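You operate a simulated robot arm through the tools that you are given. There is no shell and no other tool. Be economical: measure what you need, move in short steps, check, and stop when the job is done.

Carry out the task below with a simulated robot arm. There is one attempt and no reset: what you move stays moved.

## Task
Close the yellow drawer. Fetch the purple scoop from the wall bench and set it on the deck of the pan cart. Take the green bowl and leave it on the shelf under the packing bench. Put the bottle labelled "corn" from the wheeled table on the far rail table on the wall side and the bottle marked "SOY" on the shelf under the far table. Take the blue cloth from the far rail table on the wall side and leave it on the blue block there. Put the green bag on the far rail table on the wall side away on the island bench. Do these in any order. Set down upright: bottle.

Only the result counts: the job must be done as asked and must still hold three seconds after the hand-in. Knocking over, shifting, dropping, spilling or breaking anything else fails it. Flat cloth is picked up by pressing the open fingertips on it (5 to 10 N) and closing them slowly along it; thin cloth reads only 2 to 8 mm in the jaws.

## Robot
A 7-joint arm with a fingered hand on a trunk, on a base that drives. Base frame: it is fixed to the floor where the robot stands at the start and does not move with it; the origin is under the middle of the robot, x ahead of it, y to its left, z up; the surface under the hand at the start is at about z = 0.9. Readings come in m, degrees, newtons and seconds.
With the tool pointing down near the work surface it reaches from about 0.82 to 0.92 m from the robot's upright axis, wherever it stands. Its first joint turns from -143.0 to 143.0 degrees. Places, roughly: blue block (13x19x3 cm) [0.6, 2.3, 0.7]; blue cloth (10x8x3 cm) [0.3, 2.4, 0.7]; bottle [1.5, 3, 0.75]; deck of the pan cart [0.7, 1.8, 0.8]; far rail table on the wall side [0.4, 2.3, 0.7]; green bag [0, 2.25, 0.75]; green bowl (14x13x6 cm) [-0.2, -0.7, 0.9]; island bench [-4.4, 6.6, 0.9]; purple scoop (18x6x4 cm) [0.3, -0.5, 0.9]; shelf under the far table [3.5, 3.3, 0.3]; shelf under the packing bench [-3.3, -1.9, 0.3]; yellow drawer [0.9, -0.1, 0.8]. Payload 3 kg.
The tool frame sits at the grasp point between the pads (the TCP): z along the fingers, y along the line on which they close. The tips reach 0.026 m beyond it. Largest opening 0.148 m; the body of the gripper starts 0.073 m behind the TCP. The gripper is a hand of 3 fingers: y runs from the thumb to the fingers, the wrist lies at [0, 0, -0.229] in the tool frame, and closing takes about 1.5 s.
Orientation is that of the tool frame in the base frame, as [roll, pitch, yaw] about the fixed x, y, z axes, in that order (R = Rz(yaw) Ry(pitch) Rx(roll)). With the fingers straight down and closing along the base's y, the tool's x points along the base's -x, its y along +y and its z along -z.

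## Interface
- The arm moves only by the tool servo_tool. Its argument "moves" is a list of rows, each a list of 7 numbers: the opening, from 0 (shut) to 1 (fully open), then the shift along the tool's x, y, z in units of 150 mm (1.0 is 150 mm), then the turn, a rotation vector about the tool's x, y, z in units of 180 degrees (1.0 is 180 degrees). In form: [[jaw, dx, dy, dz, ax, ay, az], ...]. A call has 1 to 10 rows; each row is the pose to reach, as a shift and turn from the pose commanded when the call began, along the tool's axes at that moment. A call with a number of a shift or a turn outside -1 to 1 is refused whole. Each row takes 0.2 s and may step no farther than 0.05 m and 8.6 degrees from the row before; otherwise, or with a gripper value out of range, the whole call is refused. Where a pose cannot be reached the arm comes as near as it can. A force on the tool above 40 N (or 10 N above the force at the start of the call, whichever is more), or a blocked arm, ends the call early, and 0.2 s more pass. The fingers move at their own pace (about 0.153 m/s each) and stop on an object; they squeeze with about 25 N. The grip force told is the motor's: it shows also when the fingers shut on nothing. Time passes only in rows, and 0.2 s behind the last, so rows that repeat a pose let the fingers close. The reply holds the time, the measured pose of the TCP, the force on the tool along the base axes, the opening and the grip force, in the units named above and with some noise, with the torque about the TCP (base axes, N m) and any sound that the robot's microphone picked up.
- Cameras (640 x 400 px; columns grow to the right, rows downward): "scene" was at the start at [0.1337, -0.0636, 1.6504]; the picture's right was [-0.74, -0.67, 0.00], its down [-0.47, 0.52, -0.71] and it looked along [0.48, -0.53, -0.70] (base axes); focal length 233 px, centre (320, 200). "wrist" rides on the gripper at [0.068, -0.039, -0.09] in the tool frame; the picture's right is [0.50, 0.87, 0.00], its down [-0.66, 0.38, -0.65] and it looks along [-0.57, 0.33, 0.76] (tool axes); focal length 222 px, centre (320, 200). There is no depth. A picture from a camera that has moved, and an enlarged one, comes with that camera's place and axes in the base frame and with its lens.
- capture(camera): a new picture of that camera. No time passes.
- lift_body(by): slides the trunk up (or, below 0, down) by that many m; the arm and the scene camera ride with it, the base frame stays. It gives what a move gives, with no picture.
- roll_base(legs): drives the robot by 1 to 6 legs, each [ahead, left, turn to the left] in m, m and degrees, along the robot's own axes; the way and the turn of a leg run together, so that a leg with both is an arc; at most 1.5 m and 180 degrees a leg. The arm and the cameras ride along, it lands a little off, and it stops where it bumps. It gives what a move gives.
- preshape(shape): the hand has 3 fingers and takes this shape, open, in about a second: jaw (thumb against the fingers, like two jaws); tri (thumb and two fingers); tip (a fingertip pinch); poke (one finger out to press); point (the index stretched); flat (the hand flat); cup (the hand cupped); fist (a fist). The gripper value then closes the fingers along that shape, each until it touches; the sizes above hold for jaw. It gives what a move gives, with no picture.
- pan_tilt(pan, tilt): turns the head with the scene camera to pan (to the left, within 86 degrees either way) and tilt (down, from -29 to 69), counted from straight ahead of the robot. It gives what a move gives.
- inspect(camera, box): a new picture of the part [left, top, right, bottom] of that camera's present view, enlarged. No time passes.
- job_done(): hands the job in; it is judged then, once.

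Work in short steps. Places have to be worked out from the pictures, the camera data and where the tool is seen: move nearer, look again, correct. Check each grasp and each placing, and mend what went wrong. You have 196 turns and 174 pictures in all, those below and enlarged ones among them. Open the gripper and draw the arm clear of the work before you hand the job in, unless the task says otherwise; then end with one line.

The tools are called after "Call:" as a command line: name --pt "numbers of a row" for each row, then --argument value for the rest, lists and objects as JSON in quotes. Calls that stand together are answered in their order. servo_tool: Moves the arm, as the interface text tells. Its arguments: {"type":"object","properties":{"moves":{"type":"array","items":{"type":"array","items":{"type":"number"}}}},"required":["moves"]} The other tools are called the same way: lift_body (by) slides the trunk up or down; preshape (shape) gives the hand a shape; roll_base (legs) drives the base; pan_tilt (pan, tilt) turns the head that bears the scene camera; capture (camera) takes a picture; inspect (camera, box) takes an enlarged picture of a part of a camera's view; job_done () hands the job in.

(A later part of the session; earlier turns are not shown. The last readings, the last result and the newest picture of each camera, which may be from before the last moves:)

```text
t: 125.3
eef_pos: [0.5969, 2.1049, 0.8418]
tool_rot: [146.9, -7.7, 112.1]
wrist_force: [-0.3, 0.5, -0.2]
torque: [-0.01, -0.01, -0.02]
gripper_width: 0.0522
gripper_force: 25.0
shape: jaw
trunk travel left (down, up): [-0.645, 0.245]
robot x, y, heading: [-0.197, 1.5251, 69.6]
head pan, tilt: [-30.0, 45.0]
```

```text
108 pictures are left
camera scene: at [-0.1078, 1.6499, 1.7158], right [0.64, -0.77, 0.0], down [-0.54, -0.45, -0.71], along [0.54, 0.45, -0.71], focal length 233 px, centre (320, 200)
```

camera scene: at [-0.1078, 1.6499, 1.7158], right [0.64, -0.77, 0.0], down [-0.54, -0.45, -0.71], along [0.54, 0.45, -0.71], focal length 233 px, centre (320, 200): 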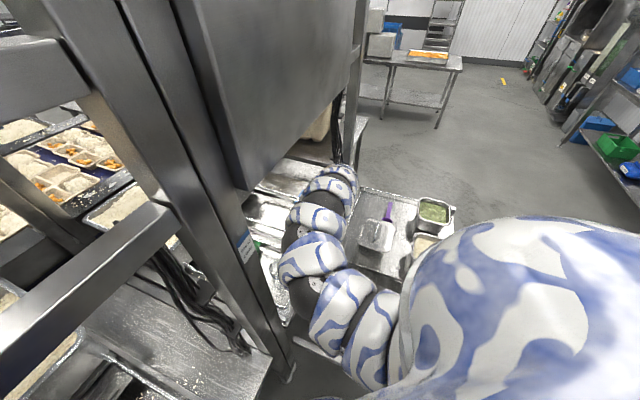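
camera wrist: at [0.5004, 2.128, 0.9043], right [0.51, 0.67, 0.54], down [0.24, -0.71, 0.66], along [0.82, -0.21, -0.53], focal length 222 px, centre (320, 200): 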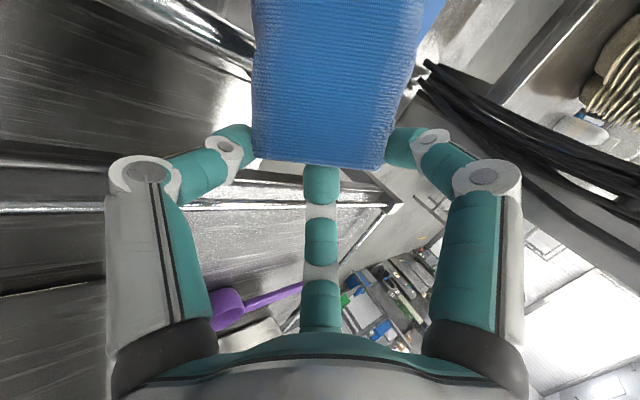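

The elbow was probably against the cabinet's underside. Moving outward at the present tilt should lower the elbow; I move toward the block with a slight rise.

Call:
servo_tool --pt "0 0.1 0.2 -0.1 0 0 0" --pt "0 0.3 0.35 0.0 0 0 0" --pt "0 0.5 0.45 0.15 0 0 0" --pt "0 0.7 0.6 0.28 0 0 0" --pt "0 0.9 0.72 0.38 0 0 0" --pt "0 1.0 0.78 0.43 0 0 0"

Call:
capture --camera "wrist"

Call:
capture --camera "scene"

```text
t: 126.7
eef_pos: [0.6545, 2.2664, 0.8741]
tool_rot: [146.9, -7.8, 112.0]
wrist_force: [0.2, -1.3, 0.0]
torque: [0.05, 0.04, 0.07]
gripper_width: 0.0517
gripper_force: 24.9
shape: jaw
out of reach, approached as far as the arm can: row 5, 6
trunk travel left (down, up): [-0.645, 0.245]
robot x, y, heading: [-0.1965, 1.525, 69.5]
head pan, tilt: [-30.0, 45.0]
```

```text
107 pictures are left
camera wrist: at [0.5582, 2.2905, 0.9359], right [0.51, 0.67, 0.54], down [0.24, -0.71, 0.66], along [0.82, -0.21, -0.53], focal length 222 px, centre (320, 200)
```

wrist: 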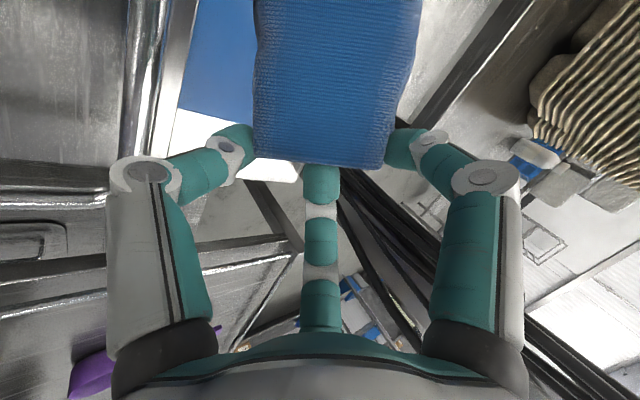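

```text
106 pictures are left
camera scene: at [-0.1055, 1.6478, 1.7158], right [0.64, -0.77, 0.0], down [-0.54, -0.45, -0.71], along [0.54, 0.45, -0.71], focal length 233 px, centre (320, 200)
```

scene: 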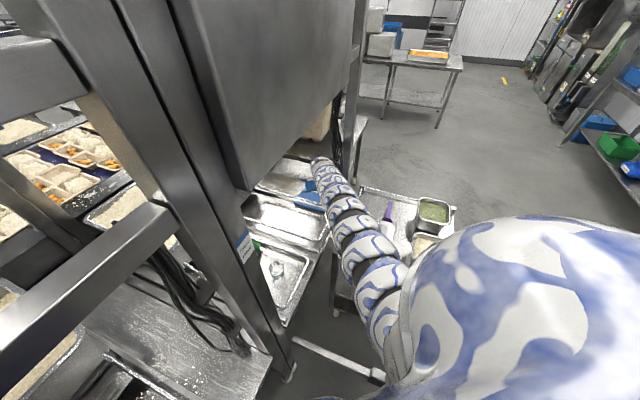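

Call:
inspect --camera "scene" --box '[240, 130, 400, 230]'

```text
4.00 times, centred on (320, 180) of scene
camera zoom: at [-0.1055, 1.6478, 1.7158], right [0.64, -0.77, 0.0], down [-0.54, -0.45, -0.71], along [0.54, 0.45, -0.71], focal length 930 px, centre (320, 280)
```

zoom: 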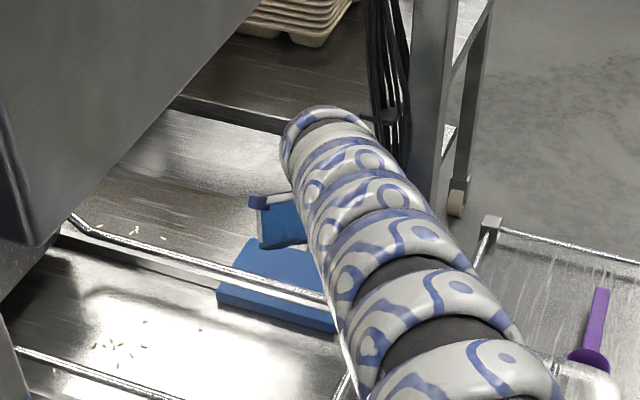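

The hand is above the block (block spans e 1.22–1.35, n 1.93–2.10 in table axes; cloth centre about e 1.30, n 1.99). Shift 1.5 cm right and lower 7 cm with the trunk.

Call:
lift_body --by -0.05

Call:
servo_tool --pt "0 0.03 0.1 0.06 0 0 0" --pt "0 0.03 0.1 0.06 0 0 0"

Call:
lift_body --by -0.02

Call:
inspect --camera "scene" --box '[240, 130, 400, 230]'

Call:
capture --camera "wrist"

```text
t: 127.7
eef_pos: [0.6531, 2.2672, 0.824]
tool_rot: [146.9, -7.7, 112.1]
wrist_force: [0.0, -0.2, -1.0]
torque: [-0.04, -0.01, -0.01]
gripper_width: 0.0514
gripper_force: 24.6
shape: jaw
trunk travel left (down, up): [-0.595, 0.295]
robot x, y, heading: [-0.1975, 1.5248, 69.6]
head pan, tilt: [-30.0, 45.0]
```

```text
t: 128.3
eef_pos: [0.655, 2.2679, 0.8264]
tool_rot: [146.9, -7.6, 112.3]
wrist_force: [0.1, 0.2, -0.3]
torque: [-0.01, 0.01, -0.01]
gripper_width: 0.0512
gripper_force: 24.6
shape: jaw
out of reach, approached as far as the arm can: row 1, 2
trunk travel left (down, up): [-0.595, 0.295]
robot x, y, heading: [-0.1933, 1.5266, 69.8]
head pan, tilt: [-30.0, 45.0]
```

```text
t: 128.9
eef_pos: [0.6543, 2.2677, 0.8072]
tool_rot: [147.0, -7.8, 112.1]
wrist_force: [1.0, -0.3, -0.5]
torque: [-0.02, 0.0, -0.03]
gripper_width: 0.0517
gripper_force: 25.4
shape: jaw
trunk travel left (down, up): [-0.575, 0.315]
robot x, y, heading: [-0.1985, 1.5246, 69.8]
head pan, tilt: [-30.0, 45.0]
```

```text
4.00 times, centred on (320, 180) of scene
camera zoom: at [-0.1083, 1.6497, 1.6458], right [0.64, -0.77, 0.0], down [-0.54, -0.45, -0.71], along [0.54, 0.45, -0.71], focal length 930 px, centre (320, 280)
```

zoom: 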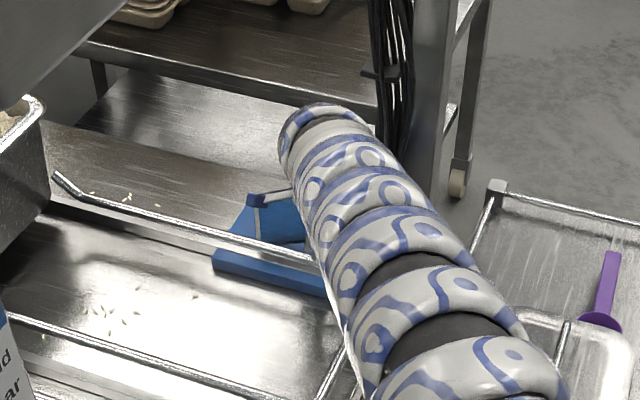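

```text
103 pictures are left
camera wrist: at [0.5569, 2.2923, 0.8689], right [0.51, 0.67, 0.54], down [0.25, -0.71, 0.66], along [0.82, -0.2, -0.53], focal length 222 px, centre (320, 200)
```

wrist: 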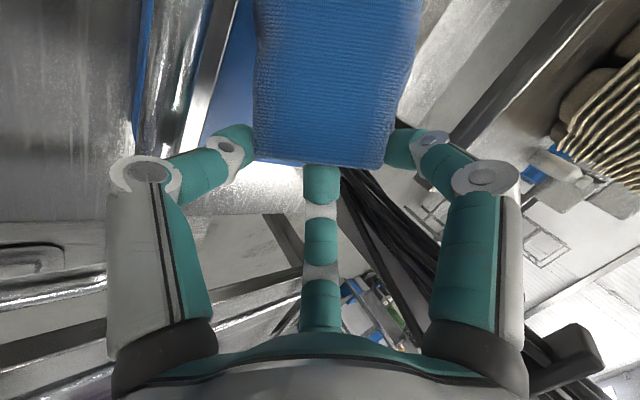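

Cloth hangs over the block; lower 1 cm more and release gradually.

Call:
lift_body --by -0.012

Call:
servo_tool --pt "0.4 0 0 0 0 0 0" --pt "0.45 0 0 0 0 0 0" --pt "0.5 0 0 0 0 0 0" --pt "0.55 0 0 0 0 0 0" --pt "0.6 0 0 0 0 0 0"

Call:
capture --camera "wrist"

```text
t: 129.5
eef_pos: [0.6542, 2.2685, 0.7961]
tool_rot: [146.9, -7.7, 112.1]
wrist_force: [-0.3, 0.0, 2.0]
torque: [0.11, 0.07, -0.04]
gripper_width: 0.0512
gripper_force: 25.2
shape: jaw
trunk travel left (down, up): [-0.563, 0.327]
robot x, y, heading: [-0.1991, 1.5276, 69.5]
head pan, tilt: [-30.0, 45.0]
```

```text
t: 130.7
eef_pos: [0.6543, 2.2689, 0.7945]
tool_rot: [146.9, -7.7, 112.3]
wrist_force: [-0.3, 0.3, -0.6]
torque: [0.0, 0.0, -0.03]
gripper_width: 0.0882
gripper_force: 0.0
shape: jaw
trunk travel left (down, up): [-0.563, 0.327]
robot x, y, heading: [-0.1997, 1.5251, 69.6]
head pan, tilt: [-30.0, 45.0]
```

```text
102 pictures are left
camera wrist: at [0.557, 2.2924, 0.8569], right [0.51, 0.67, 0.54], down [0.25, -0.71, 0.66], along [0.82, -0.2, -0.53], focal length 222 px, centre (320, 200)
```

wrist: 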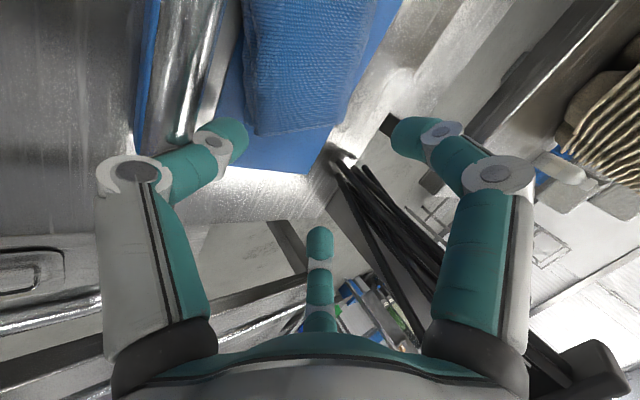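

The cloth lies on the block. Retreat along the finger axis and look.

Call:
servo_tool --pt "0.6 0 0 -0.2 0 0 0" --pt "0.6 0 0 -0.4 0 0 0" --pt "0.6 0 0 -0.6 0 0 0" --pt "0.6 0 0 -0.8 0 0 0"

Call:
capture --camera "wrist"

Call:
inspect --camera "scene" --box '[240, 130, 400, 230]'

```text
t: 131.7
eef_pos: [0.6007, 2.2328, 0.893]
tool_rot: [146.8, -7.7, 112.0]
wrist_force: [0.5, 0.3, -0.5]
torque: [0.0, -0.02, -0.03]
gripper_width: 0.0886
gripper_force: 0.0
shape: jaw
out of reach, approached as far as the arm can: row 4
trunk travel left (down, up): [-0.563, 0.327]
robot x, y, heading: [-0.1983, 1.5237, 69.7]
head pan, tilt: [-30.0, 45.0]
```

```text
101 pictures are left
camera wrist: at [0.5038, 2.2571, 0.9559], right [0.51, 0.67, 0.54], down [0.24, -0.71, 0.66], along [0.83, -0.2, -0.53], focal length 222 px, centre (320, 200)
```

wrist: 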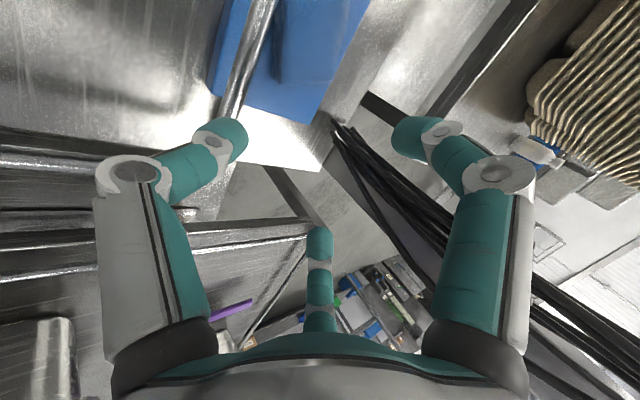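

```text
4.00 times, centred on (320, 180) of scene
camera zoom: at [-0.1087, 1.6495, 1.6339], right [0.64, -0.77, 0.0], down [-0.54, -0.45, -0.71], along [0.54, 0.45, -0.71], focal length 930 px, centre (320, 280)
```

zoom: 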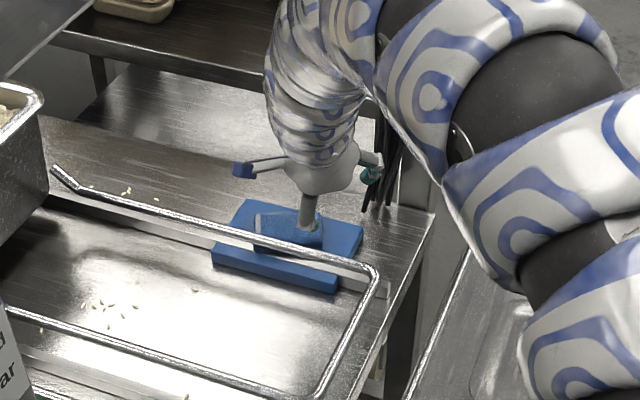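

The cloth rests on the block. Now the green bag at about (0.13,2.30). I first untilt while pulling the hand inward and up.

Call:
servo_tool --pt "0.6 -0.04 -0.07 -0.13 0.034 -0.016 0" --pt "0.6 -0.08 -0.13 -0.26 0.068 -0.032 0" --pt "0.6 -0.11 -0.2 -0.39 0.102 -0.048 0" --pt "0.6 -0.15 -0.26 -0.52 0.136 -0.064 0" --pt "0.6 -0.19 -0.33 -0.65 0.17 -0.08 0"

Call:
capture --camera "scene"

```text
t: 132.9
eef_pos: [0.5255, 2.1628, 0.9426]
tool_rot: [177.8, 6.0, 107.9]
wrist_force: [0.7, -0.5, 0.3]
torque: [-0.02, 0.01, 0.02]
gripper_width: 0.0886
gripper_force: 0.0
shape: jaw
out of reach, approached as far as the arm can: row 1
trunk travel left (down, up): [-0.563, 0.327]
robot x, y, heading: [-0.1972, 1.527, 69.4]
head pan, tilt: [-30.0, 45.0]
```

```text
99 pictures are left
camera scene: at [-0.108, 1.6496, 1.6338], right [0.64, -0.77, 0.0], down [-0.54, -0.45, -0.71], along [0.54, 0.45, -0.71], focal length 233 px, centre (320, 200)
```

scene: 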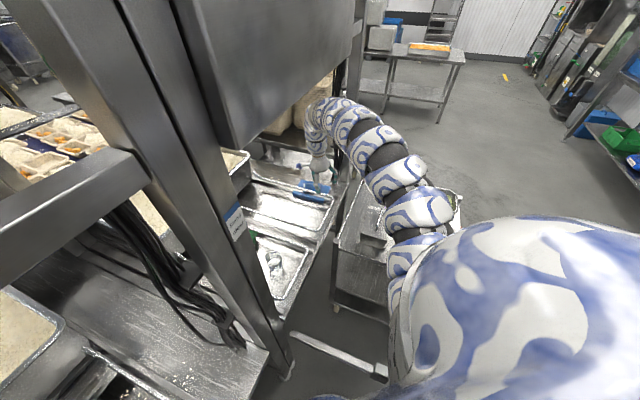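

Call:
roll_base --legs '[[-0.15, 0, 0]]'

Call:
lift_body --by 0.12

Call:
roll_base --legs '[[-0.45, 0, 0]]'

```text
t: 134.3
eef_pos: [0.4743, 2.0226, 0.9428]
tool_rot: [177.7, 6.0, 107.7]
wrist_force: [0.2, 0.5, 0.8]
torque: [0.03, 0.03, -0.01]
gripper_width: 0.0885
gripper_force: 0.1
shape: jaw
trunk travel left (down, up): [-0.563, 0.327]
robot x, y, heading: [-0.248, 1.3854, 69.5]
head pan, tilt: [-30.0, 45.0]
```

```text
t: 135.8
eef_pos: [0.4751, 2.0233, 1.0621]
tool_rot: [177.7, 5.8, 107.7]
wrist_force: [-0.5, -0.2, -0.1]
torque: [0.01, -0.02, 0.0]
gripper_width: 0.0885
gripper_force: 0.1
shape: jaw
trunk travel left (down, up): [-0.683, 0.207]
robot x, y, heading: [-0.2499, 1.3847, 69.7]
head pan, tilt: [-30.0, 45.0]
```

```text
t: 138.5
eef_pos: [0.3182, 1.6006, 1.0636]
tool_rot: [177.7, 5.9, 107.9]
wrist_force: [0.3, 0.0, 0.4]
torque: [0.0, 0.0, 0.02]
gripper_width: 0.0889
gripper_force: 0.0
shape: jaw
trunk travel left (down, up): [-0.683, 0.207]
robot x, y, heading: [-0.4059, 0.9635, 69.6]
head pan, tilt: [-30.0, 45.0]
```

Call:
roll_base --legs '[[0.015, -0.641, 0], [0, 0, 52.4]]'

Call:
servo_tool --pt "0.8 0 0 0 0 0 -0.041" --pt "0.8 0 0 0 0 0 -0.082" --pt "0.8 0 0 0 0 0 -0.123" --pt "0.8 0 0 0 0 0 -0.164" --pt "0.8 0 0 0 0 0 -0.206"

Call:
pan_tilt --pan -30 --tilt 30

Call:
capture --camera "scene"

```text
t: 144.5
eef_pos: [0.1302, 1.7161, 1.0628]
tool_rot: [177.7, 5.8, 160.7]
wrist_force: [0.2, -0.3, 0.5]
torque: [0.0, 0.02, 0.0]
gripper_width: 0.0887
gripper_force: 0.0
shape: jaw
trunk travel left (down, up): [-0.683, 0.207]
robot x, y, heading: [0.2, 0.7525, 122.4]
head pan, tilt: [-30.0, 45.0]
```

```text
t: 145.7
eef_pos: [0.1293, 1.7156, 1.0624]
tool_rot: [-178.2, 6.1, -161.9]
wrist_force: [-0.4, 0.3, 0.6]
torque: [0.0, -0.01, 0.01]
gripper_width: 0.1181
gripper_force: 0.1
shape: jaw
trunk travel left (down, up): [-0.683, 0.207]
robot x, y, heading: [0.2039, 0.7535, 122.6]
head pan, tilt: [-30.0, 45.0]
```

```text
t: 146.4
eef_pos: [0.1302, 1.7154, 1.0628]
tool_rot: [-178.1, 6.1, -162.0]
wrist_force: [0.0, -0.4, 0.1]
torque: [0.01, 0.0, 0.02]
gripper_width: 0.1179
gripper_force: 0.1
shape: jaw
trunk travel left (down, up): [-0.683, 0.207]
robot x, y, heading: [0.2023, 0.752, 122.3]
head pan, tilt: [-30.0, 30.0]
```

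```text
98 pictures are left
camera scene: at [0.1555, 0.9088, 1.7763], right [1.0, 0.04, 0.0], down [0.02, -0.5, -0.87], along [-0.04, 0.86, -0.5], focal length 233 px, centre (320, 200)
```

scene: 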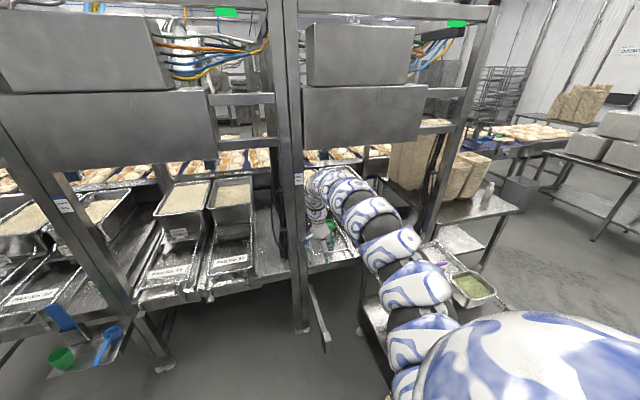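

Lower the trunk so the elbow passes below the cabinet, then advance northwards.

Call:
lift_body --by -0.15

Call:
roll_base --legs '[[0.322, -0.203, 0]]'

Call:
capture --camera "wrist"

Call:
capture --camera "scene"

```text
t: 148.2
eef_pos: [0.1313, 1.7152, 0.9123]
tool_rot: [-178.2, 6.1, -162.0]
wrist_force: [0.5, -0.6, 0.1]
torque: [0.04, 0.0, 0.02]
gripper_width: 0.1179
gripper_force: 0.0
shape: jaw
trunk travel left (down, up): [-0.533, 0.357]
robot x, y, heading: [0.205, 0.7551, 122.3]
head pan, tilt: [-30.0, 30.0]
```

```text
t: 150.6
eef_pos: [0.1246, 2.0998, 0.9116]
tool_rot: [-178.2, 6.0, -162.1]
wrist_force: [-0.4, 0.6, 0.2]
torque: [-0.02, 0.02, -0.01]
gripper_width: 0.1181
gripper_force: 0.0
shape: jaw
trunk travel left (down, up): [-0.533, 0.357]
robot x, y, heading: [0.1981, 1.1357, 122.4]
head pan, tilt: [-30.0, 30.0]
```

```text
97 pictures are left
camera wrist: at [0.0647, 2.042, 0.9954], right [-0.74, 0.67, -0.08], down [0.43, 0.56, 0.71], along [0.52, 0.49, -0.7], focal length 222 px, centre (320, 200)
```

wrist: 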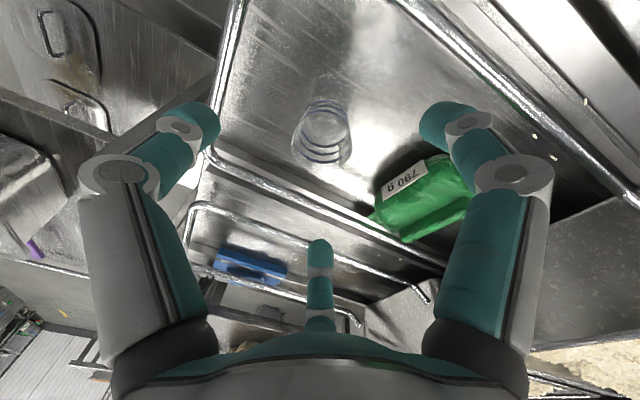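

```text
96 pictures are left
camera scene: at [0.1493, 1.2934, 1.6263], right [1.0, 0.04, 0.0], down [0.02, -0.5, -0.87], along [-0.04, 0.86, -0.5], focal length 233 px, centre (320, 200)
```

scene: 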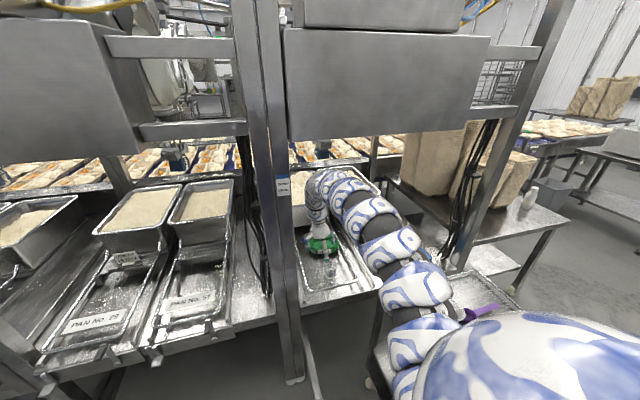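

Bag centre ≈(0.12,2.31), cup ≈(0.175,2.13). Advance 9 cm more, then extend with tilt.

Call:
roll_base --legs '[[0.076, -0.048, 0]]'

Call:
servo_tool --pt "0.85 0 0.12 0 -0.03 0 0" --pt "0.85 0 0.24 0 -0.06 0 0" --pt "0.85 0 0.36 0 -0.09 0 0" --pt "0.85 0 0.5 0 -0.12 0 0" --pt "0.85 0 0.6 0 -0.12 0 0"

Call:
capture --camera "wrist"

```text
t: 151.7
eef_pos: [0.1269, 2.19, 0.9115]
tool_rot: [-178.2, 5.9, -162.2]
wrist_force: [0.3, 0.1, 0.2]
torque: [-0.01, 0.0, -0.06]
gripper_width: 0.118
gripper_force: 0.1
shape: jaw
trunk travel left (down, up): [-0.533, 0.357]
robot x, y, heading: [0.1939, 1.2236, 122.5]
head pan, tilt: [-30.0, 30.0]
```

```text
t: 152.9
eef_pos: [0.1008, 2.277, 0.9091]
tool_rot: [160.2, 6.1, -162.3]
wrist_force: [0.1, 0.5, -0.3]
torque: [-0.01, 0.03, 0.02]
gripper_width: 0.1256
gripper_force: 0.0
shape: jaw
trunk travel left (down, up): [-0.533, 0.357]
robot x, y, heading: [0.1982, 1.2261, 122.1]
head pan, tilt: [-30.0, 30.0]
```

```text
95 pictures are left
camera wrist: at [0.0514, 2.1887, 0.9726], right [-0.75, 0.62, 0.24], down [0.51, 0.3, 0.81], along [0.43, 0.73, -0.54], focal length 222 px, centre (320, 200)
```

wrist: 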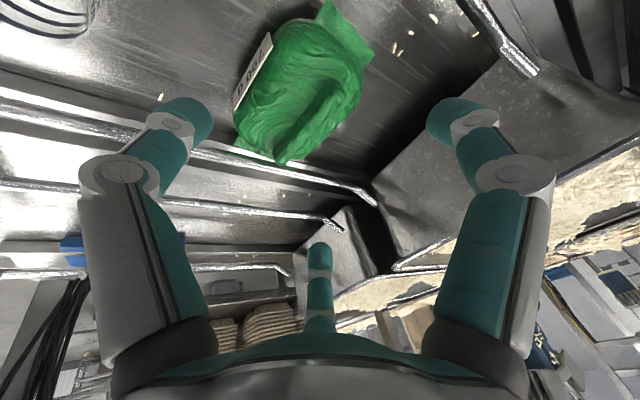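

Bag centre ≈(0.117,2.317), long axis nearly along x. Shift and lower by trunk.

Call:
servo_tool --pt "0.95 -0.09 0.1 0.04 0 0 0" --pt "0.95 -0.18 0.2 0.07 0 0 0" --pt "0.95 -0.18 0.2 0.07 0 0 0"

Call:
lift_body --by -0.08

Call:
capture --camera "wrist"

Call:
inspect --camera "scene" --box '[240, 160, 400, 300]'

```text
t: 153.7
eef_pos: [0.1138, 2.3142, 0.9135]
tool_rot: [160.3, 6.0, -162.2]
wrist_force: [-0.6, 0.2, 0.3]
torque: [-0.01, -0.01, -0.04]
gripper_width: 0.1405
gripper_force: 0.1
shape: jaw
trunk travel left (down, up): [-0.533, 0.357]
robot x, y, heading: [0.1994, 1.2295, 122.5]
head pan, tilt: [-30.0, 30.0]
```

```text
t: 154.9
eef_pos: [0.115, 2.3145, 0.8335]
tool_rot: [160.2, 6.0, -162.2]
wrist_force: [1.9, -0.7, -0.1]
torque: [0.01, 0.03, -0.03]
gripper_width: 0.1406
gripper_force: 0.0
shape: jaw
trunk travel left (down, up): [-0.453, 0.437]
robot x, y, heading: [0.1953, 1.2281, 122.3]
head pan, tilt: [-30.0, 30.0]
```

```text
94 pictures are left
camera wrist: at [0.0648, 2.2271, 0.8959], right [-0.75, 0.61, 0.24], down [0.5, 0.3, 0.81], along [0.42, 0.73, -0.54], focal length 222 px, centre (320, 200)
```

wrist: 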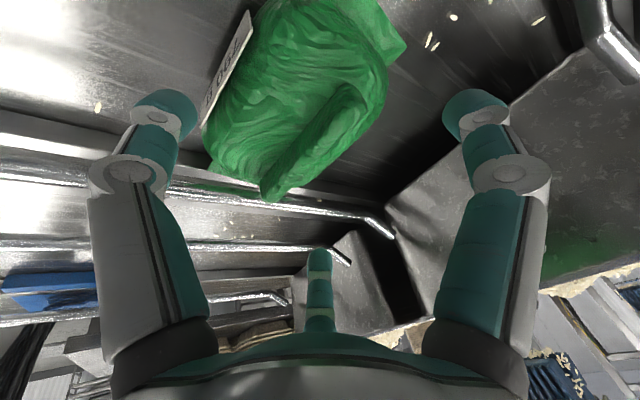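

```text
2.86 times, centred on (320, 230) of scene
camera zoom: at [0.1488, 1.3829, 1.5465], right [1.0, 0.04, 0.0], down [0.02, -0.5, -0.87], along [-0.04, 0.87, -0.5], focal length 665 px, centre (320, 114)
```

zoom: 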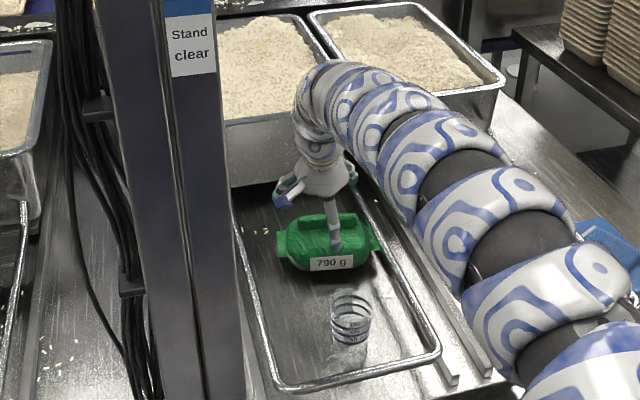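

Fingers straddle the bag; shift ~9 mm toward me, open fully, lower to TCP≈0.757, then close.

Call:
servo_tool --pt "1 0 -0.06 0 0 0 0" --pt "1 0 -0.06 0 0 0 0"

Call:
lift_body --by -0.074

Call:
capture --camera "wrist"

```text
t: 155.5
eef_pos: [0.1174, 2.3068, 0.8292]
tool_rot: [160.2, 6.1, -162.2]
wrist_force: [-0.7, -0.4, 0.7]
torque: [-0.01, 0.01, -0.01]
gripper_width: 0.148
gripper_force: 0.0
shape: jaw
trunk travel left (down, up): [-0.453, 0.437]
robot x, y, heading: [0.201, 1.2297, 122.5]
head pan, tilt: [-30.0, 30.0]
```

```text
t: 156.6
eef_pos: [0.1173, 2.3053, 0.7557]
tool_rot: [160.2, 6.1, -162.2]
wrist_force: [-0.9, 0.5, 0.8]
torque: [-0.01, 0.0, 0.07]
gripper_width: 0.1479
gripper_force: 0.0
shape: jaw
trunk travel left (down, up): [-0.379, 0.511]
robot x, y, heading: [0.1977, 1.2291, 122.3]
head pan, tilt: [-30.0, 30.0]
```

```text
92 pictures are left
camera wrist: at [0.0679, 2.2192, 0.8191], right [-0.75, 0.61, 0.24], down [0.5, 0.3, 0.81], along [0.42, 0.73, -0.54], focal length 222 px, centre (320, 200)
```

wrist: 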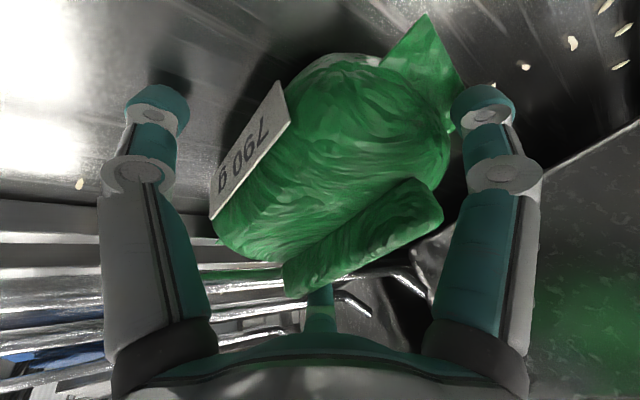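

Bag sits between thumb and fingers. Close.

Call:
servo_tool --pt "0.7 0 0 0 0 0 0" --pt "0.5 0 0 0 0 0 0" --pt "0.3 0 0 0 0 0 0" --pt "0.1 0 0 0 0 0 0" --pt "0 0 0 0 0 0 0" --pt "0 0 0 0 0 0 0" --pt "0 0 0 0 0 0 0"

Call:
lift_body --by 0.12

Call:
capture --camera "wrist"

Call:
inspect --camera "scene" --box '[240, 160, 400, 300]'

```text
t: 158.2
eef_pos: [0.1184, 2.3066, 0.7575]
tool_rot: [160.1, 6.1, -162.2]
wrist_force: [0.2, 0.1, 11.6]
torque: [0.59, 0.13, 0.0]
gripper_width: 0.1001
gripper_force: 25.5
shape: jaw
trunk travel left (down, up): [-0.379, 0.511]
robot x, y, heading: [0.1954, 1.2268, 122.0]
head pan, tilt: [-30.0, 30.0]
```

```text
t: 159.7
eef_pos: [0.1167, 2.3067, 0.8742]
tool_rot: [160.3, 6.0, -162.3]
wrist_force: [-0.1, -0.3, -8.1]
torque: [-0.17, 0.24, -0.01]
gripper_width: 0.0717
gripper_force: 25.5
shape: jaw
trunk travel left (down, up): [-0.499, 0.391]
robot x, y, heading: [0.1959, 1.226, 122.4]
head pan, tilt: [-30.0, 30.0]
```

```text
91 pictures are left
camera wrist: at [0.0679, 2.2197, 0.938], right [-0.75, 0.61, 0.24], down [0.5, 0.3, 0.81], along [0.42, 0.73, -0.54], focal length 222 px, centre (320, 200)
```

wrist: 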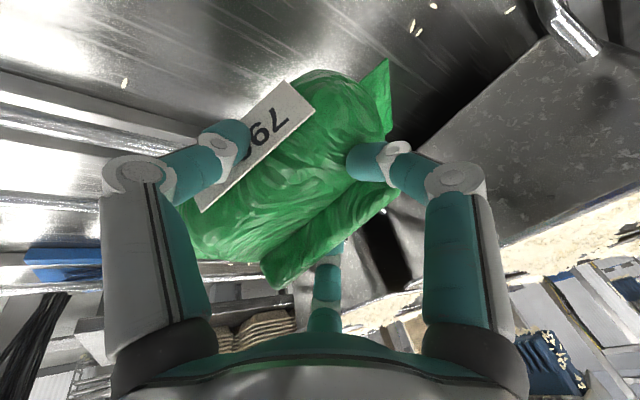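

```text
2.86 times, centred on (320, 230) of scene
camera zoom: at [0.1487, 1.3843, 1.5922], right [1.0, 0.04, 0.0], down [0.02, -0.5, -0.87], along [-0.04, 0.86, -0.5], focal length 665 px, centre (320, 114)
```

zoom: 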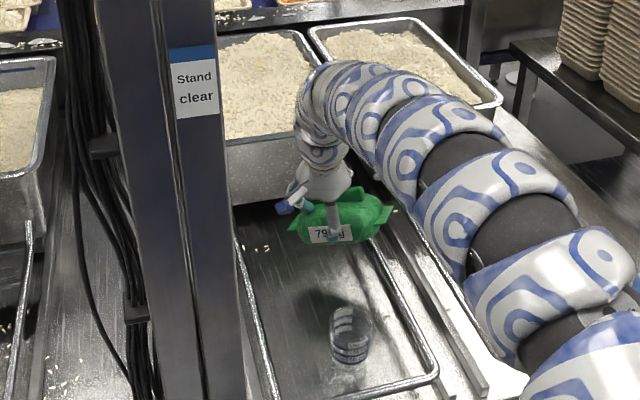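

The bag is held (≈0.8 kg). Raise slightly and back out the way I came.

Call:
lift_body --by 0.05

Call:
roll_base --legs '[[-0.466, 0.292, 0], [-0.2, 0, 0]]'

Call:
pan_tilt --pan 50 --tilt 10

Call:
capture --camera "scene"

Call:
capture --camera "wrist"

```text
t: 160.6
eef_pos: [0.1171, 2.3072, 0.924]
tool_rot: [160.3, 6.0, -162.3]
wrist_force: [-0.2, 0.7, -7.7]
torque: [-0.16, 0.22, 0.03]
gripper_width: 0.0719
gripper_force: 24.9
shape: jaw
trunk travel left (down, up): [-0.549, 0.341]
robot x, y, heading: [0.194, 1.2314, 122.3]
head pan, tilt: [-30.0, 30.0]
```

```text
t: 165.0
eef_pos: [0.224, 1.5861, 0.926]
tool_rot: [160.2, 6.0, -162.1]
wrist_force: [0.5, -0.3, -7.3]
torque: [-0.13, 0.22, -0.01]
gripper_width: 0.0717
gripper_force: 24.6
shape: jaw
trunk travel left (down, up): [-0.549, 0.341]
robot x, y, heading: [0.3057, 0.5026, 122.6]
head pan, tilt: [-30.0, 30.0]
```

```text
t: 166.5
eef_pos: [0.224, 1.5867, 0.9253]
tool_rot: [160.2, 6.1, -162.2]
wrist_force: [0.6, 0.9, -7.3]
torque: [-0.18, 0.2, 0.03]
gripper_width: 0.0717
gripper_force: 24.8
shape: jaw
trunk travel left (down, up): [-0.549, 0.341]
robot x, y, heading: [0.3041, 0.5034, 122.6]
head pan, tilt: [50.0, 10.0]
```

```text
89 pictures are left
camera scene: at [0.167, 0.5856, 1.6747], right [0.13, 0.99, 0.0], down [0.17, -0.02, -0.98], along [-0.98, 0.13, -0.17], focal length 233 px, centre (320, 200)
```

scene: 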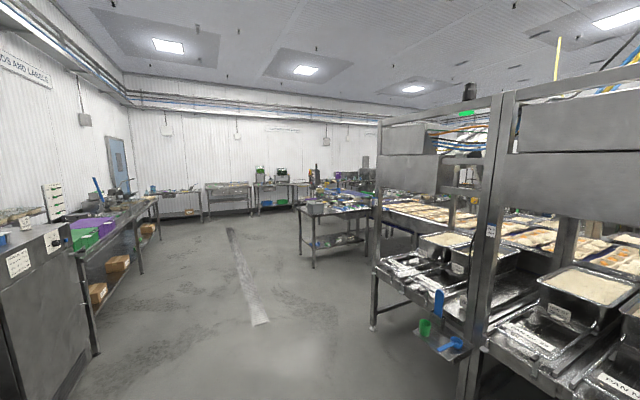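

```text
88 pictures are left
camera wrist: at [0.1742, 1.4991, 0.9883], right [-0.75, 0.61, 0.24], down [0.5, 0.3, 0.81], along [0.42, 0.73, -0.54], focal length 222 px, centre (320, 200)
```

wrist: 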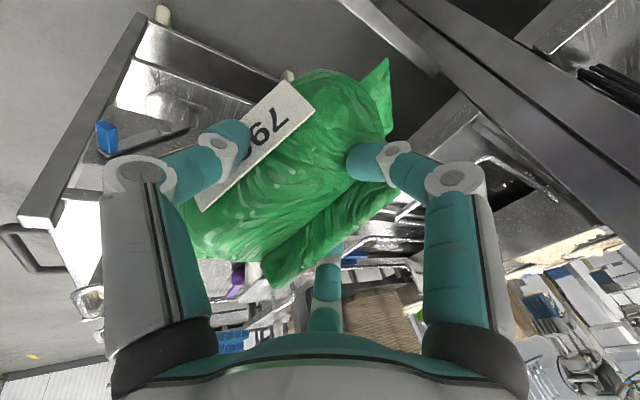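

The island bench lies at the end of an aisle left of the rail line (in room axes e≈-2.2, n≈7.6). I turn and drive there, looking before entering the aisle.

Call:
roll_base --legs '[[0, 0, 15], [0.65, 1.126, 0], [0.65, 1.126, 0]]'

Call:
pan_tilt --pan -30 --tilt 15

Call:
capture --camera "scene"

```text
t: 180.1
eef_pos: [-2.535, 0.7553, 0.925]
tool_rot: [160.2, 5.9, -147.5]
wrist_force: [0.1, 0.5, -8.3]
torque: [-0.21, 0.18, 0.04]
gripper_width: 0.0715
gripper_force: 24.8
shape: jaw
trunk travel left (down, up): [-0.549, 0.341]
robot x, y, heading: [-2.1836, -0.2711, 137.0]
head pan, tilt: [50.0, 10.0]
```

```text
t: 181.6
eef_pos: [-2.5344, 0.755, 0.9242]
tool_rot: [160.2, 6.0, -147.5]
wrist_force: [-0.3, 0.9, -7.4]
torque: [-0.26, 0.19, -0.02]
gripper_width: 0.0714
gripper_force: 25.6
shape: jaw
trunk travel left (down, up): [-0.549, 0.341]
robot x, y, heading: [-2.1835, -0.2697, 137.0]
head pan, tilt: [-30.0, 15.0]
```

```text
87 pictures are left
camera scene: at [-2.2716, -0.1272, 1.6665], right [0.96, 0.29, 0.0], down [0.08, -0.25, -0.97], along [-0.28, 0.92, -0.26], focal length 233 px, centre (320, 200)
```

scene: 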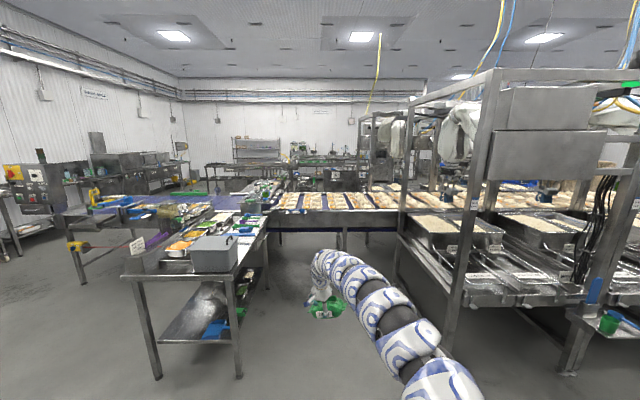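

A conveyor crosses the aisle. I zoom to see the layout beyond and possible ways around.

Call:
inspect --camera "scene" --box '[200, 120, 440, 260]'

Call:
inspect --camera "scene" --box '[0, 130, 240, 300]'

```text
2.67 times, centred on (320, 190) of scene
camera zoom: at [-2.2716, -0.1272, 1.6665], right [0.96, 0.29, 0.0], down [0.08, -0.25, -0.97], along [-0.28, 0.92, -0.26], focal length 620 px, centre (320, 227)
```

zoom: 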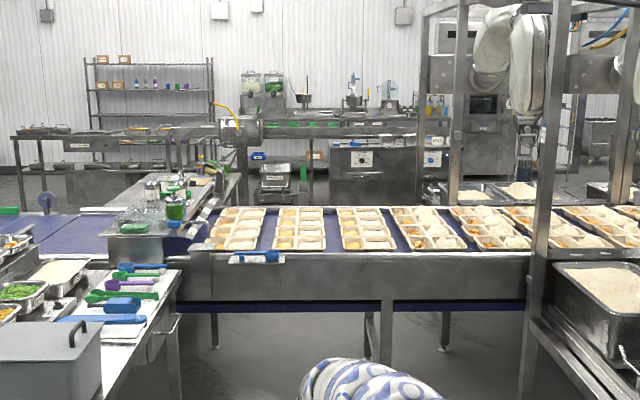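

```text
2.35 times, centred on (120, 215) of scene
camera zoom: at [-2.2716, -0.1272, 1.6665], right [0.96, 0.29, 0.0], down [0.08, -0.25, -0.97], along [-0.28, 0.92, -0.26], focal length 547 px, centre (791, 165)
```

zoom: 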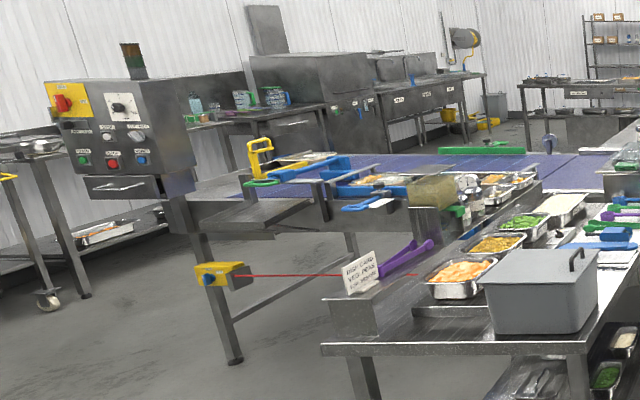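

The island bench seems to be the counter beyond the conveyor; a gap exists around the conveyor's left end. I drive left along the corridor and look.

Call:
roll_base --legs '[[0.714, 1.262, 0], [0.714, 1.262, 0]]'

Call:
pan_tilt --pan -20 --tilt 20

Call:
capture --camera "scene"

```text
t: 195.7
eef_pos: [-5.3232, -0.2082, 0.9251]
tool_rot: [160.3, 6.1, -145.6]
wrist_force: [-0.4, 0.0, -8.9]
torque: [-0.24, 0.16, -0.01]
gripper_width: 0.0713
gripper_force: 24.4
shape: jaw
trunk travel left (down, up): [-0.549, 0.341]
robot x, y, heading: [-4.9377, -1.2199, 139.0]
head pan, tilt: [-30.0, 15.0]
```

```text
t: 196.4
eef_pos: [-5.3235, -0.2073, 0.924]
tool_rot: [160.3, 6.0, -145.6]
wrist_force: [0.1, 0.4, -7.5]
torque: [-0.19, 0.17, 0.0]
gripper_width: 0.0715
gripper_force: 25.1
shape: jaw
trunk travel left (down, up): [-0.549, 0.341]
robot x, y, heading: [-4.9401, -1.2191, 139.2]
head pan, tilt: [-20.0, 20.0]
```

```text
84 pictures are left
camera scene: at [-5.0466, -1.0864, 1.6584], right [0.88, 0.48, 0.0], down [0.17, -0.3, -0.94], along [-0.45, 0.82, -0.34], focal length 233 px, centre (320, 200)
```

scene: 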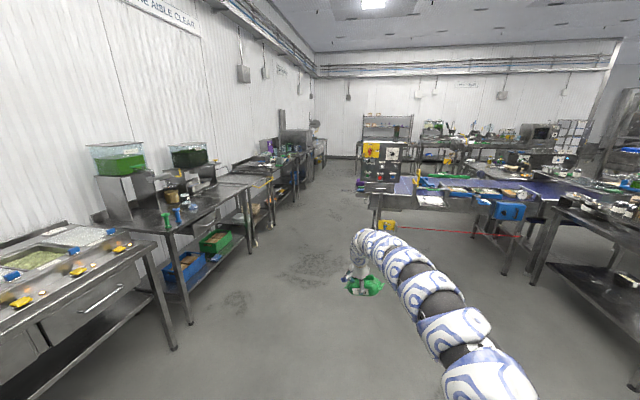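

The gap between wall counters (e≈-6.5) and the conveyor end (e≈-5.2) is wide. I shift left and drive up through it.

Call:
roll_base --legs '[[0.404, 0.655, 0], [1.191, -0.735, 0], [1.191, -0.735, 0]]'

Call:
pan_tilt --pan -50 --tilt 15

Call:
capture --camera "scene"

```text
t: 213.7
eef_pos: [-6.9501, 2.2146, 0.924]
tool_rot: [160.3, 6.0, -144.2]
wrist_force: [-0.3, 0.0, -8.3]
torque: [-0.23, 0.2, -0.01]
gripper_width: 0.071
gripper_force: 24.9
shape: jaw
trunk travel left (down, up): [-0.549, 0.341]
robot x, y, heading: [-6.5411, 1.2112, 140.4]
head pan, tilt: [-20.0, 20.0]
```

```text
t: 214.7
eef_pos: [-6.9496, 2.2133, 0.9243]
tool_rot: [160.3, 5.9, -144.2]
wrist_force: [0.2, 0.6, -7.7]
torque: [-0.21, 0.19, 0.05]
gripper_width: 0.0711
gripper_force: 25.0
shape: jaw
trunk travel left (down, up): [-0.549, 0.341]
robot x, y, heading: [-6.5423, 1.2138, 140.3]
head pan, tilt: [-50.0, 15.0]
```

```text
83 pictures are left
camera scene: at [-6.605, 1.3551, 1.6665], right [1.0, 0.01, 0.0], down [0.0, -0.26, -0.97], along [-0.01, 0.97, -0.26], focal length 233 px, centre (320, 200)
```

scene: 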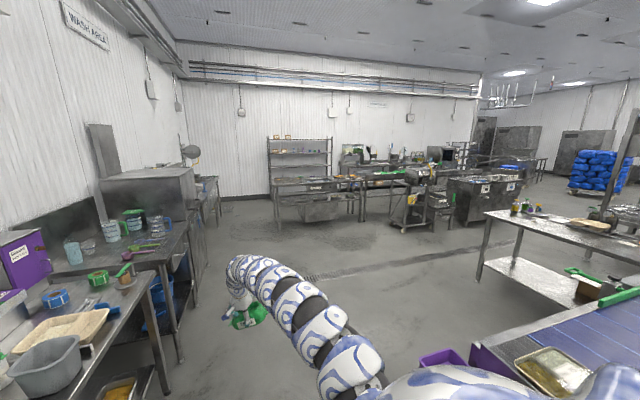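

Zoom to where the island bench (expected pixel ≈(419,173)) is.

Call:
inspect --camera "scene" --box '[260, 120, 560, 250]'

```text
2.13 times, centred on (410, 185) of scene
camera zoom: at [-6.605, 1.3551, 1.6665], right [1.0, 0.01, 0.0], down [0.0, -0.26, -0.97], along [-0.01, 0.97, -0.26], focal length 496 px, centre (128, 232)
```

zoom: 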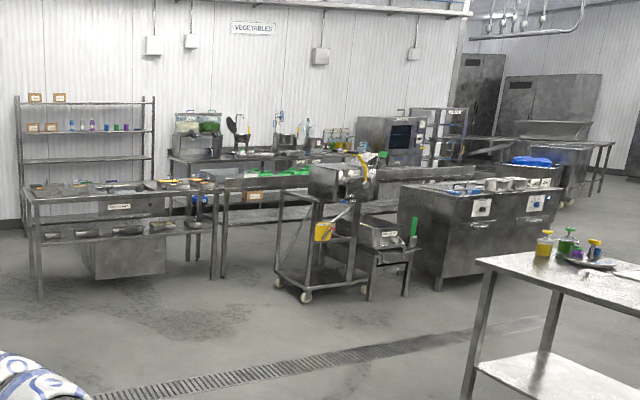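

The island bench appears as the long table behind the mixer cart (left end e≈-3.7, n≈7.5). I drive up, then right, to face its left end.

Call:
roll_base --legs '[[1.009, -0.65, 0], [1.009, -0.65, 0], [-0.504, -0.782, 0], [-0.504, -0.782, 0]]'

Call:
pan_tilt --pan -40 --tilt 25

Call:
capture --camera "scene"

```text
t: 235.3
eef_pos: [-5.96, 5.0944, 0.9236]
tool_rot: [160.2, 6.0, -142.2]
wrist_force: [-0.2, 0.0, -7.1]
torque: [-0.23, 0.13, 0.04]
gripper_width: 0.0703
gripper_force: 24.9
shape: jaw
trunk travel left (down, up): [-0.549, 0.341]
robot x, y, heading: [-5.5197, 4.1098, 142.4]
head pan, tilt: [-50.0, 15.0]
```

```text
t: 236.1
eef_pos: [-5.9608, 5.0951, 0.9245]
tool_rot: [160.4, 6.0, -142.1]
wrist_force: [-0.6, 0.0, -7.3]
torque: [-0.22, 0.14, 0.03]
gripper_width: 0.0704
gripper_force: 25.0
shape: jaw
trunk travel left (down, up): [-0.549, 0.341]
robot x, y, heading: [-5.5187, 4.1087, 142.5]
head pan, tilt: [-40.0, 25.0]
```

```text
81 pictures are left
camera scene: at [-5.6022, 4.2452, 1.6503], right [0.98, 0.21, 0.0], down [0.09, -0.41, -0.91], along [-0.19, 0.89, -0.42], focal length 233 px, centre (320, 200)
```

scene: 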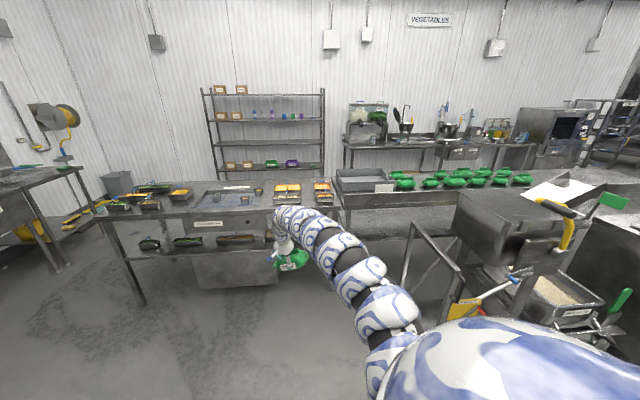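

The long bench already holds other green bags. Zoom on its free places.

Call:
inspect --camera "scene" --box '[260, 140, 560, 260]'

```text
2.13 times, centred on (410, 200) of scene
camera zoom: at [-5.6022, 4.2452, 1.6503], right [0.98, 0.21, 0.0], down [0.09, -0.41, -0.91], along [-0.19, 0.89, -0.42], focal length 496 px, centre (128, 200)
```

zoom: 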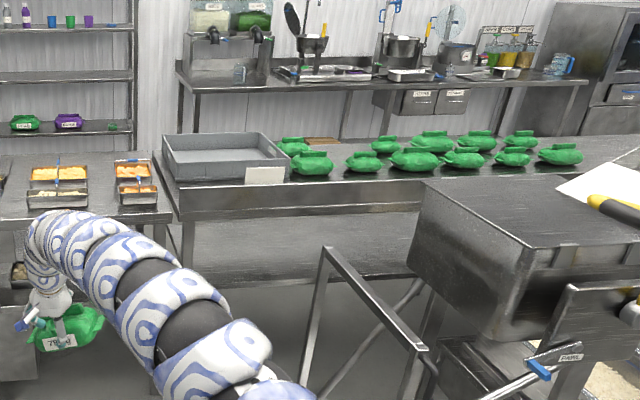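

The bench's free spot is a gap in its back row near (e -2.9, n 7.8), best reached from the aisle behind it. I raise the hand and drive around the left bench's left end.

Call:
lift_body --by 0.22

Call:
roll_base --legs '[[0.559, 0.799, 0], [0.559, 0.799, 0], [1.167, -0.817, 0]]'

Call:
pan_tilt --pan -50 --tilt 25

Call:
capture --camera "scene"

```text
t: 238.4
eef_pos: [-5.9626, 5.0945, 1.1436]
tool_rot: [160.4, 6.0, -142.2]
wrist_force: [0.0, -0.9, -8.0]
torque: [-0.25, 0.17, -0.03]
gripper_width: 0.0705
gripper_force: 24.5
shape: jaw
trunk travel left (down, up): [-0.769, 0.121]
robot x, y, heading: [-5.5209, 4.1086, 142.4]
head pan, tilt: [-40.0, 25.0]
```

```text
t: 254.9
eef_pos: [-8.3036, 5.8232, 1.1459]
tool_rot: [160.2, 6.1, -140.4]
wrist_force: [-1.0, 0.2, -0.2]
torque: [0.0, 0.01, -0.01]
gripper_width: 0.0469
gripper_force: 25.4
shape: jaw
trunk travel left (down, up): [-0.769, 0.121]
robot x, y, heading: [-7.8316, 4.8528, 144.2]
head pan, tilt: [-40.0, 25.0]
```

```text
t: 255.6
eef_pos: [-8.3035, 5.8227, 1.1456]
tool_rot: [160.2, 6.1, -140.3]
wrist_force: [-0.5, -0.8, 0.3]
torque: [0.01, 0.01, 0.02]
gripper_width: 0.0465
gripper_force: 24.9
shape: jaw
trunk travel left (down, up): [-0.769, 0.121]
robot x, y, heading: [-7.8326, 4.8487, 144.0]
head pan, tilt: [-50.0, 25.0]
```

```text
79 pictures are left
camera scene: at [-7.9017, 4.987, 1.8704], right [1.0, 0.07, 0.0], down [0.03, -0.42, -0.91], along [-0.07, 0.9, -0.42], focal length 233 px, centre (320, 200)
```

scene: 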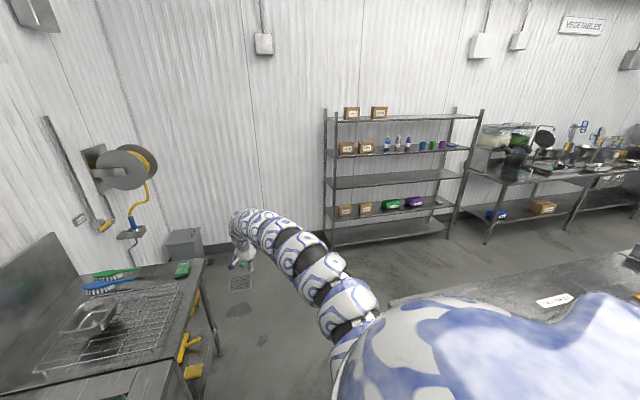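

The load reading is gone: the bag has slipped out. I check the wrist view and search around for it.

Call:
capture --camera "wrist"

Call:
pan_tilt --pan -80 --tilt 45

Call:
capture --camera "scene"

```text
78 pictures are left
camera wrist: at [-8.317, 5.7227, 1.2087], right [-0.93, 0.29, 0.24], down [0.36, 0.47, 0.81], along [0.12, 0.83, -0.54], focal length 222 px, centre (320, 200)
```

wrist: 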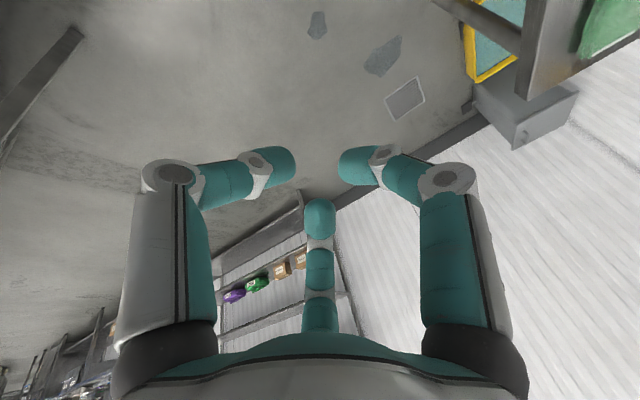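

```text
t: 256.6
eef_pos: [-8.3035, 5.8218, 1.1446]
tool_rot: [160.2, 6.1, -140.4]
wrist_force: [-0.7, -0.2, 0.3]
torque: [0.0, 0.01, 0.0]
gripper_width: 0.0465
gripper_force: 25.7
shape: jaw
trunk travel left (down, up): [-0.769, 0.121]
robot x, y, heading: [-7.832, 4.8543, 144.0]
head pan, tilt: [-80.0, 45.0]
```

```text
77 pictures are left
camera scene: at [-7.8596, 4.9684, 1.8398], right [0.9, -0.43, 0.0], down [-0.31, -0.64, -0.71], along [0.31, 0.64, -0.71], focal length 233 px, centre (320, 200)
```

scene: 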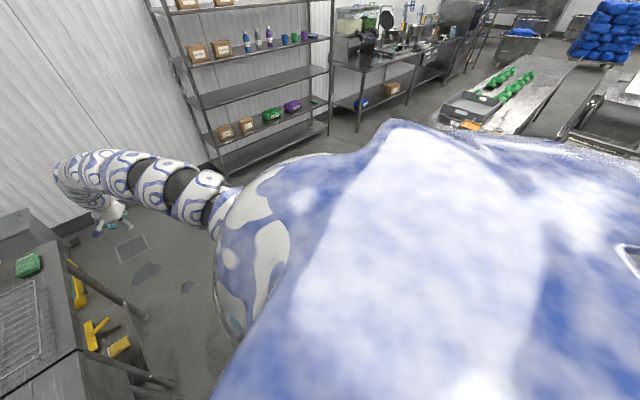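

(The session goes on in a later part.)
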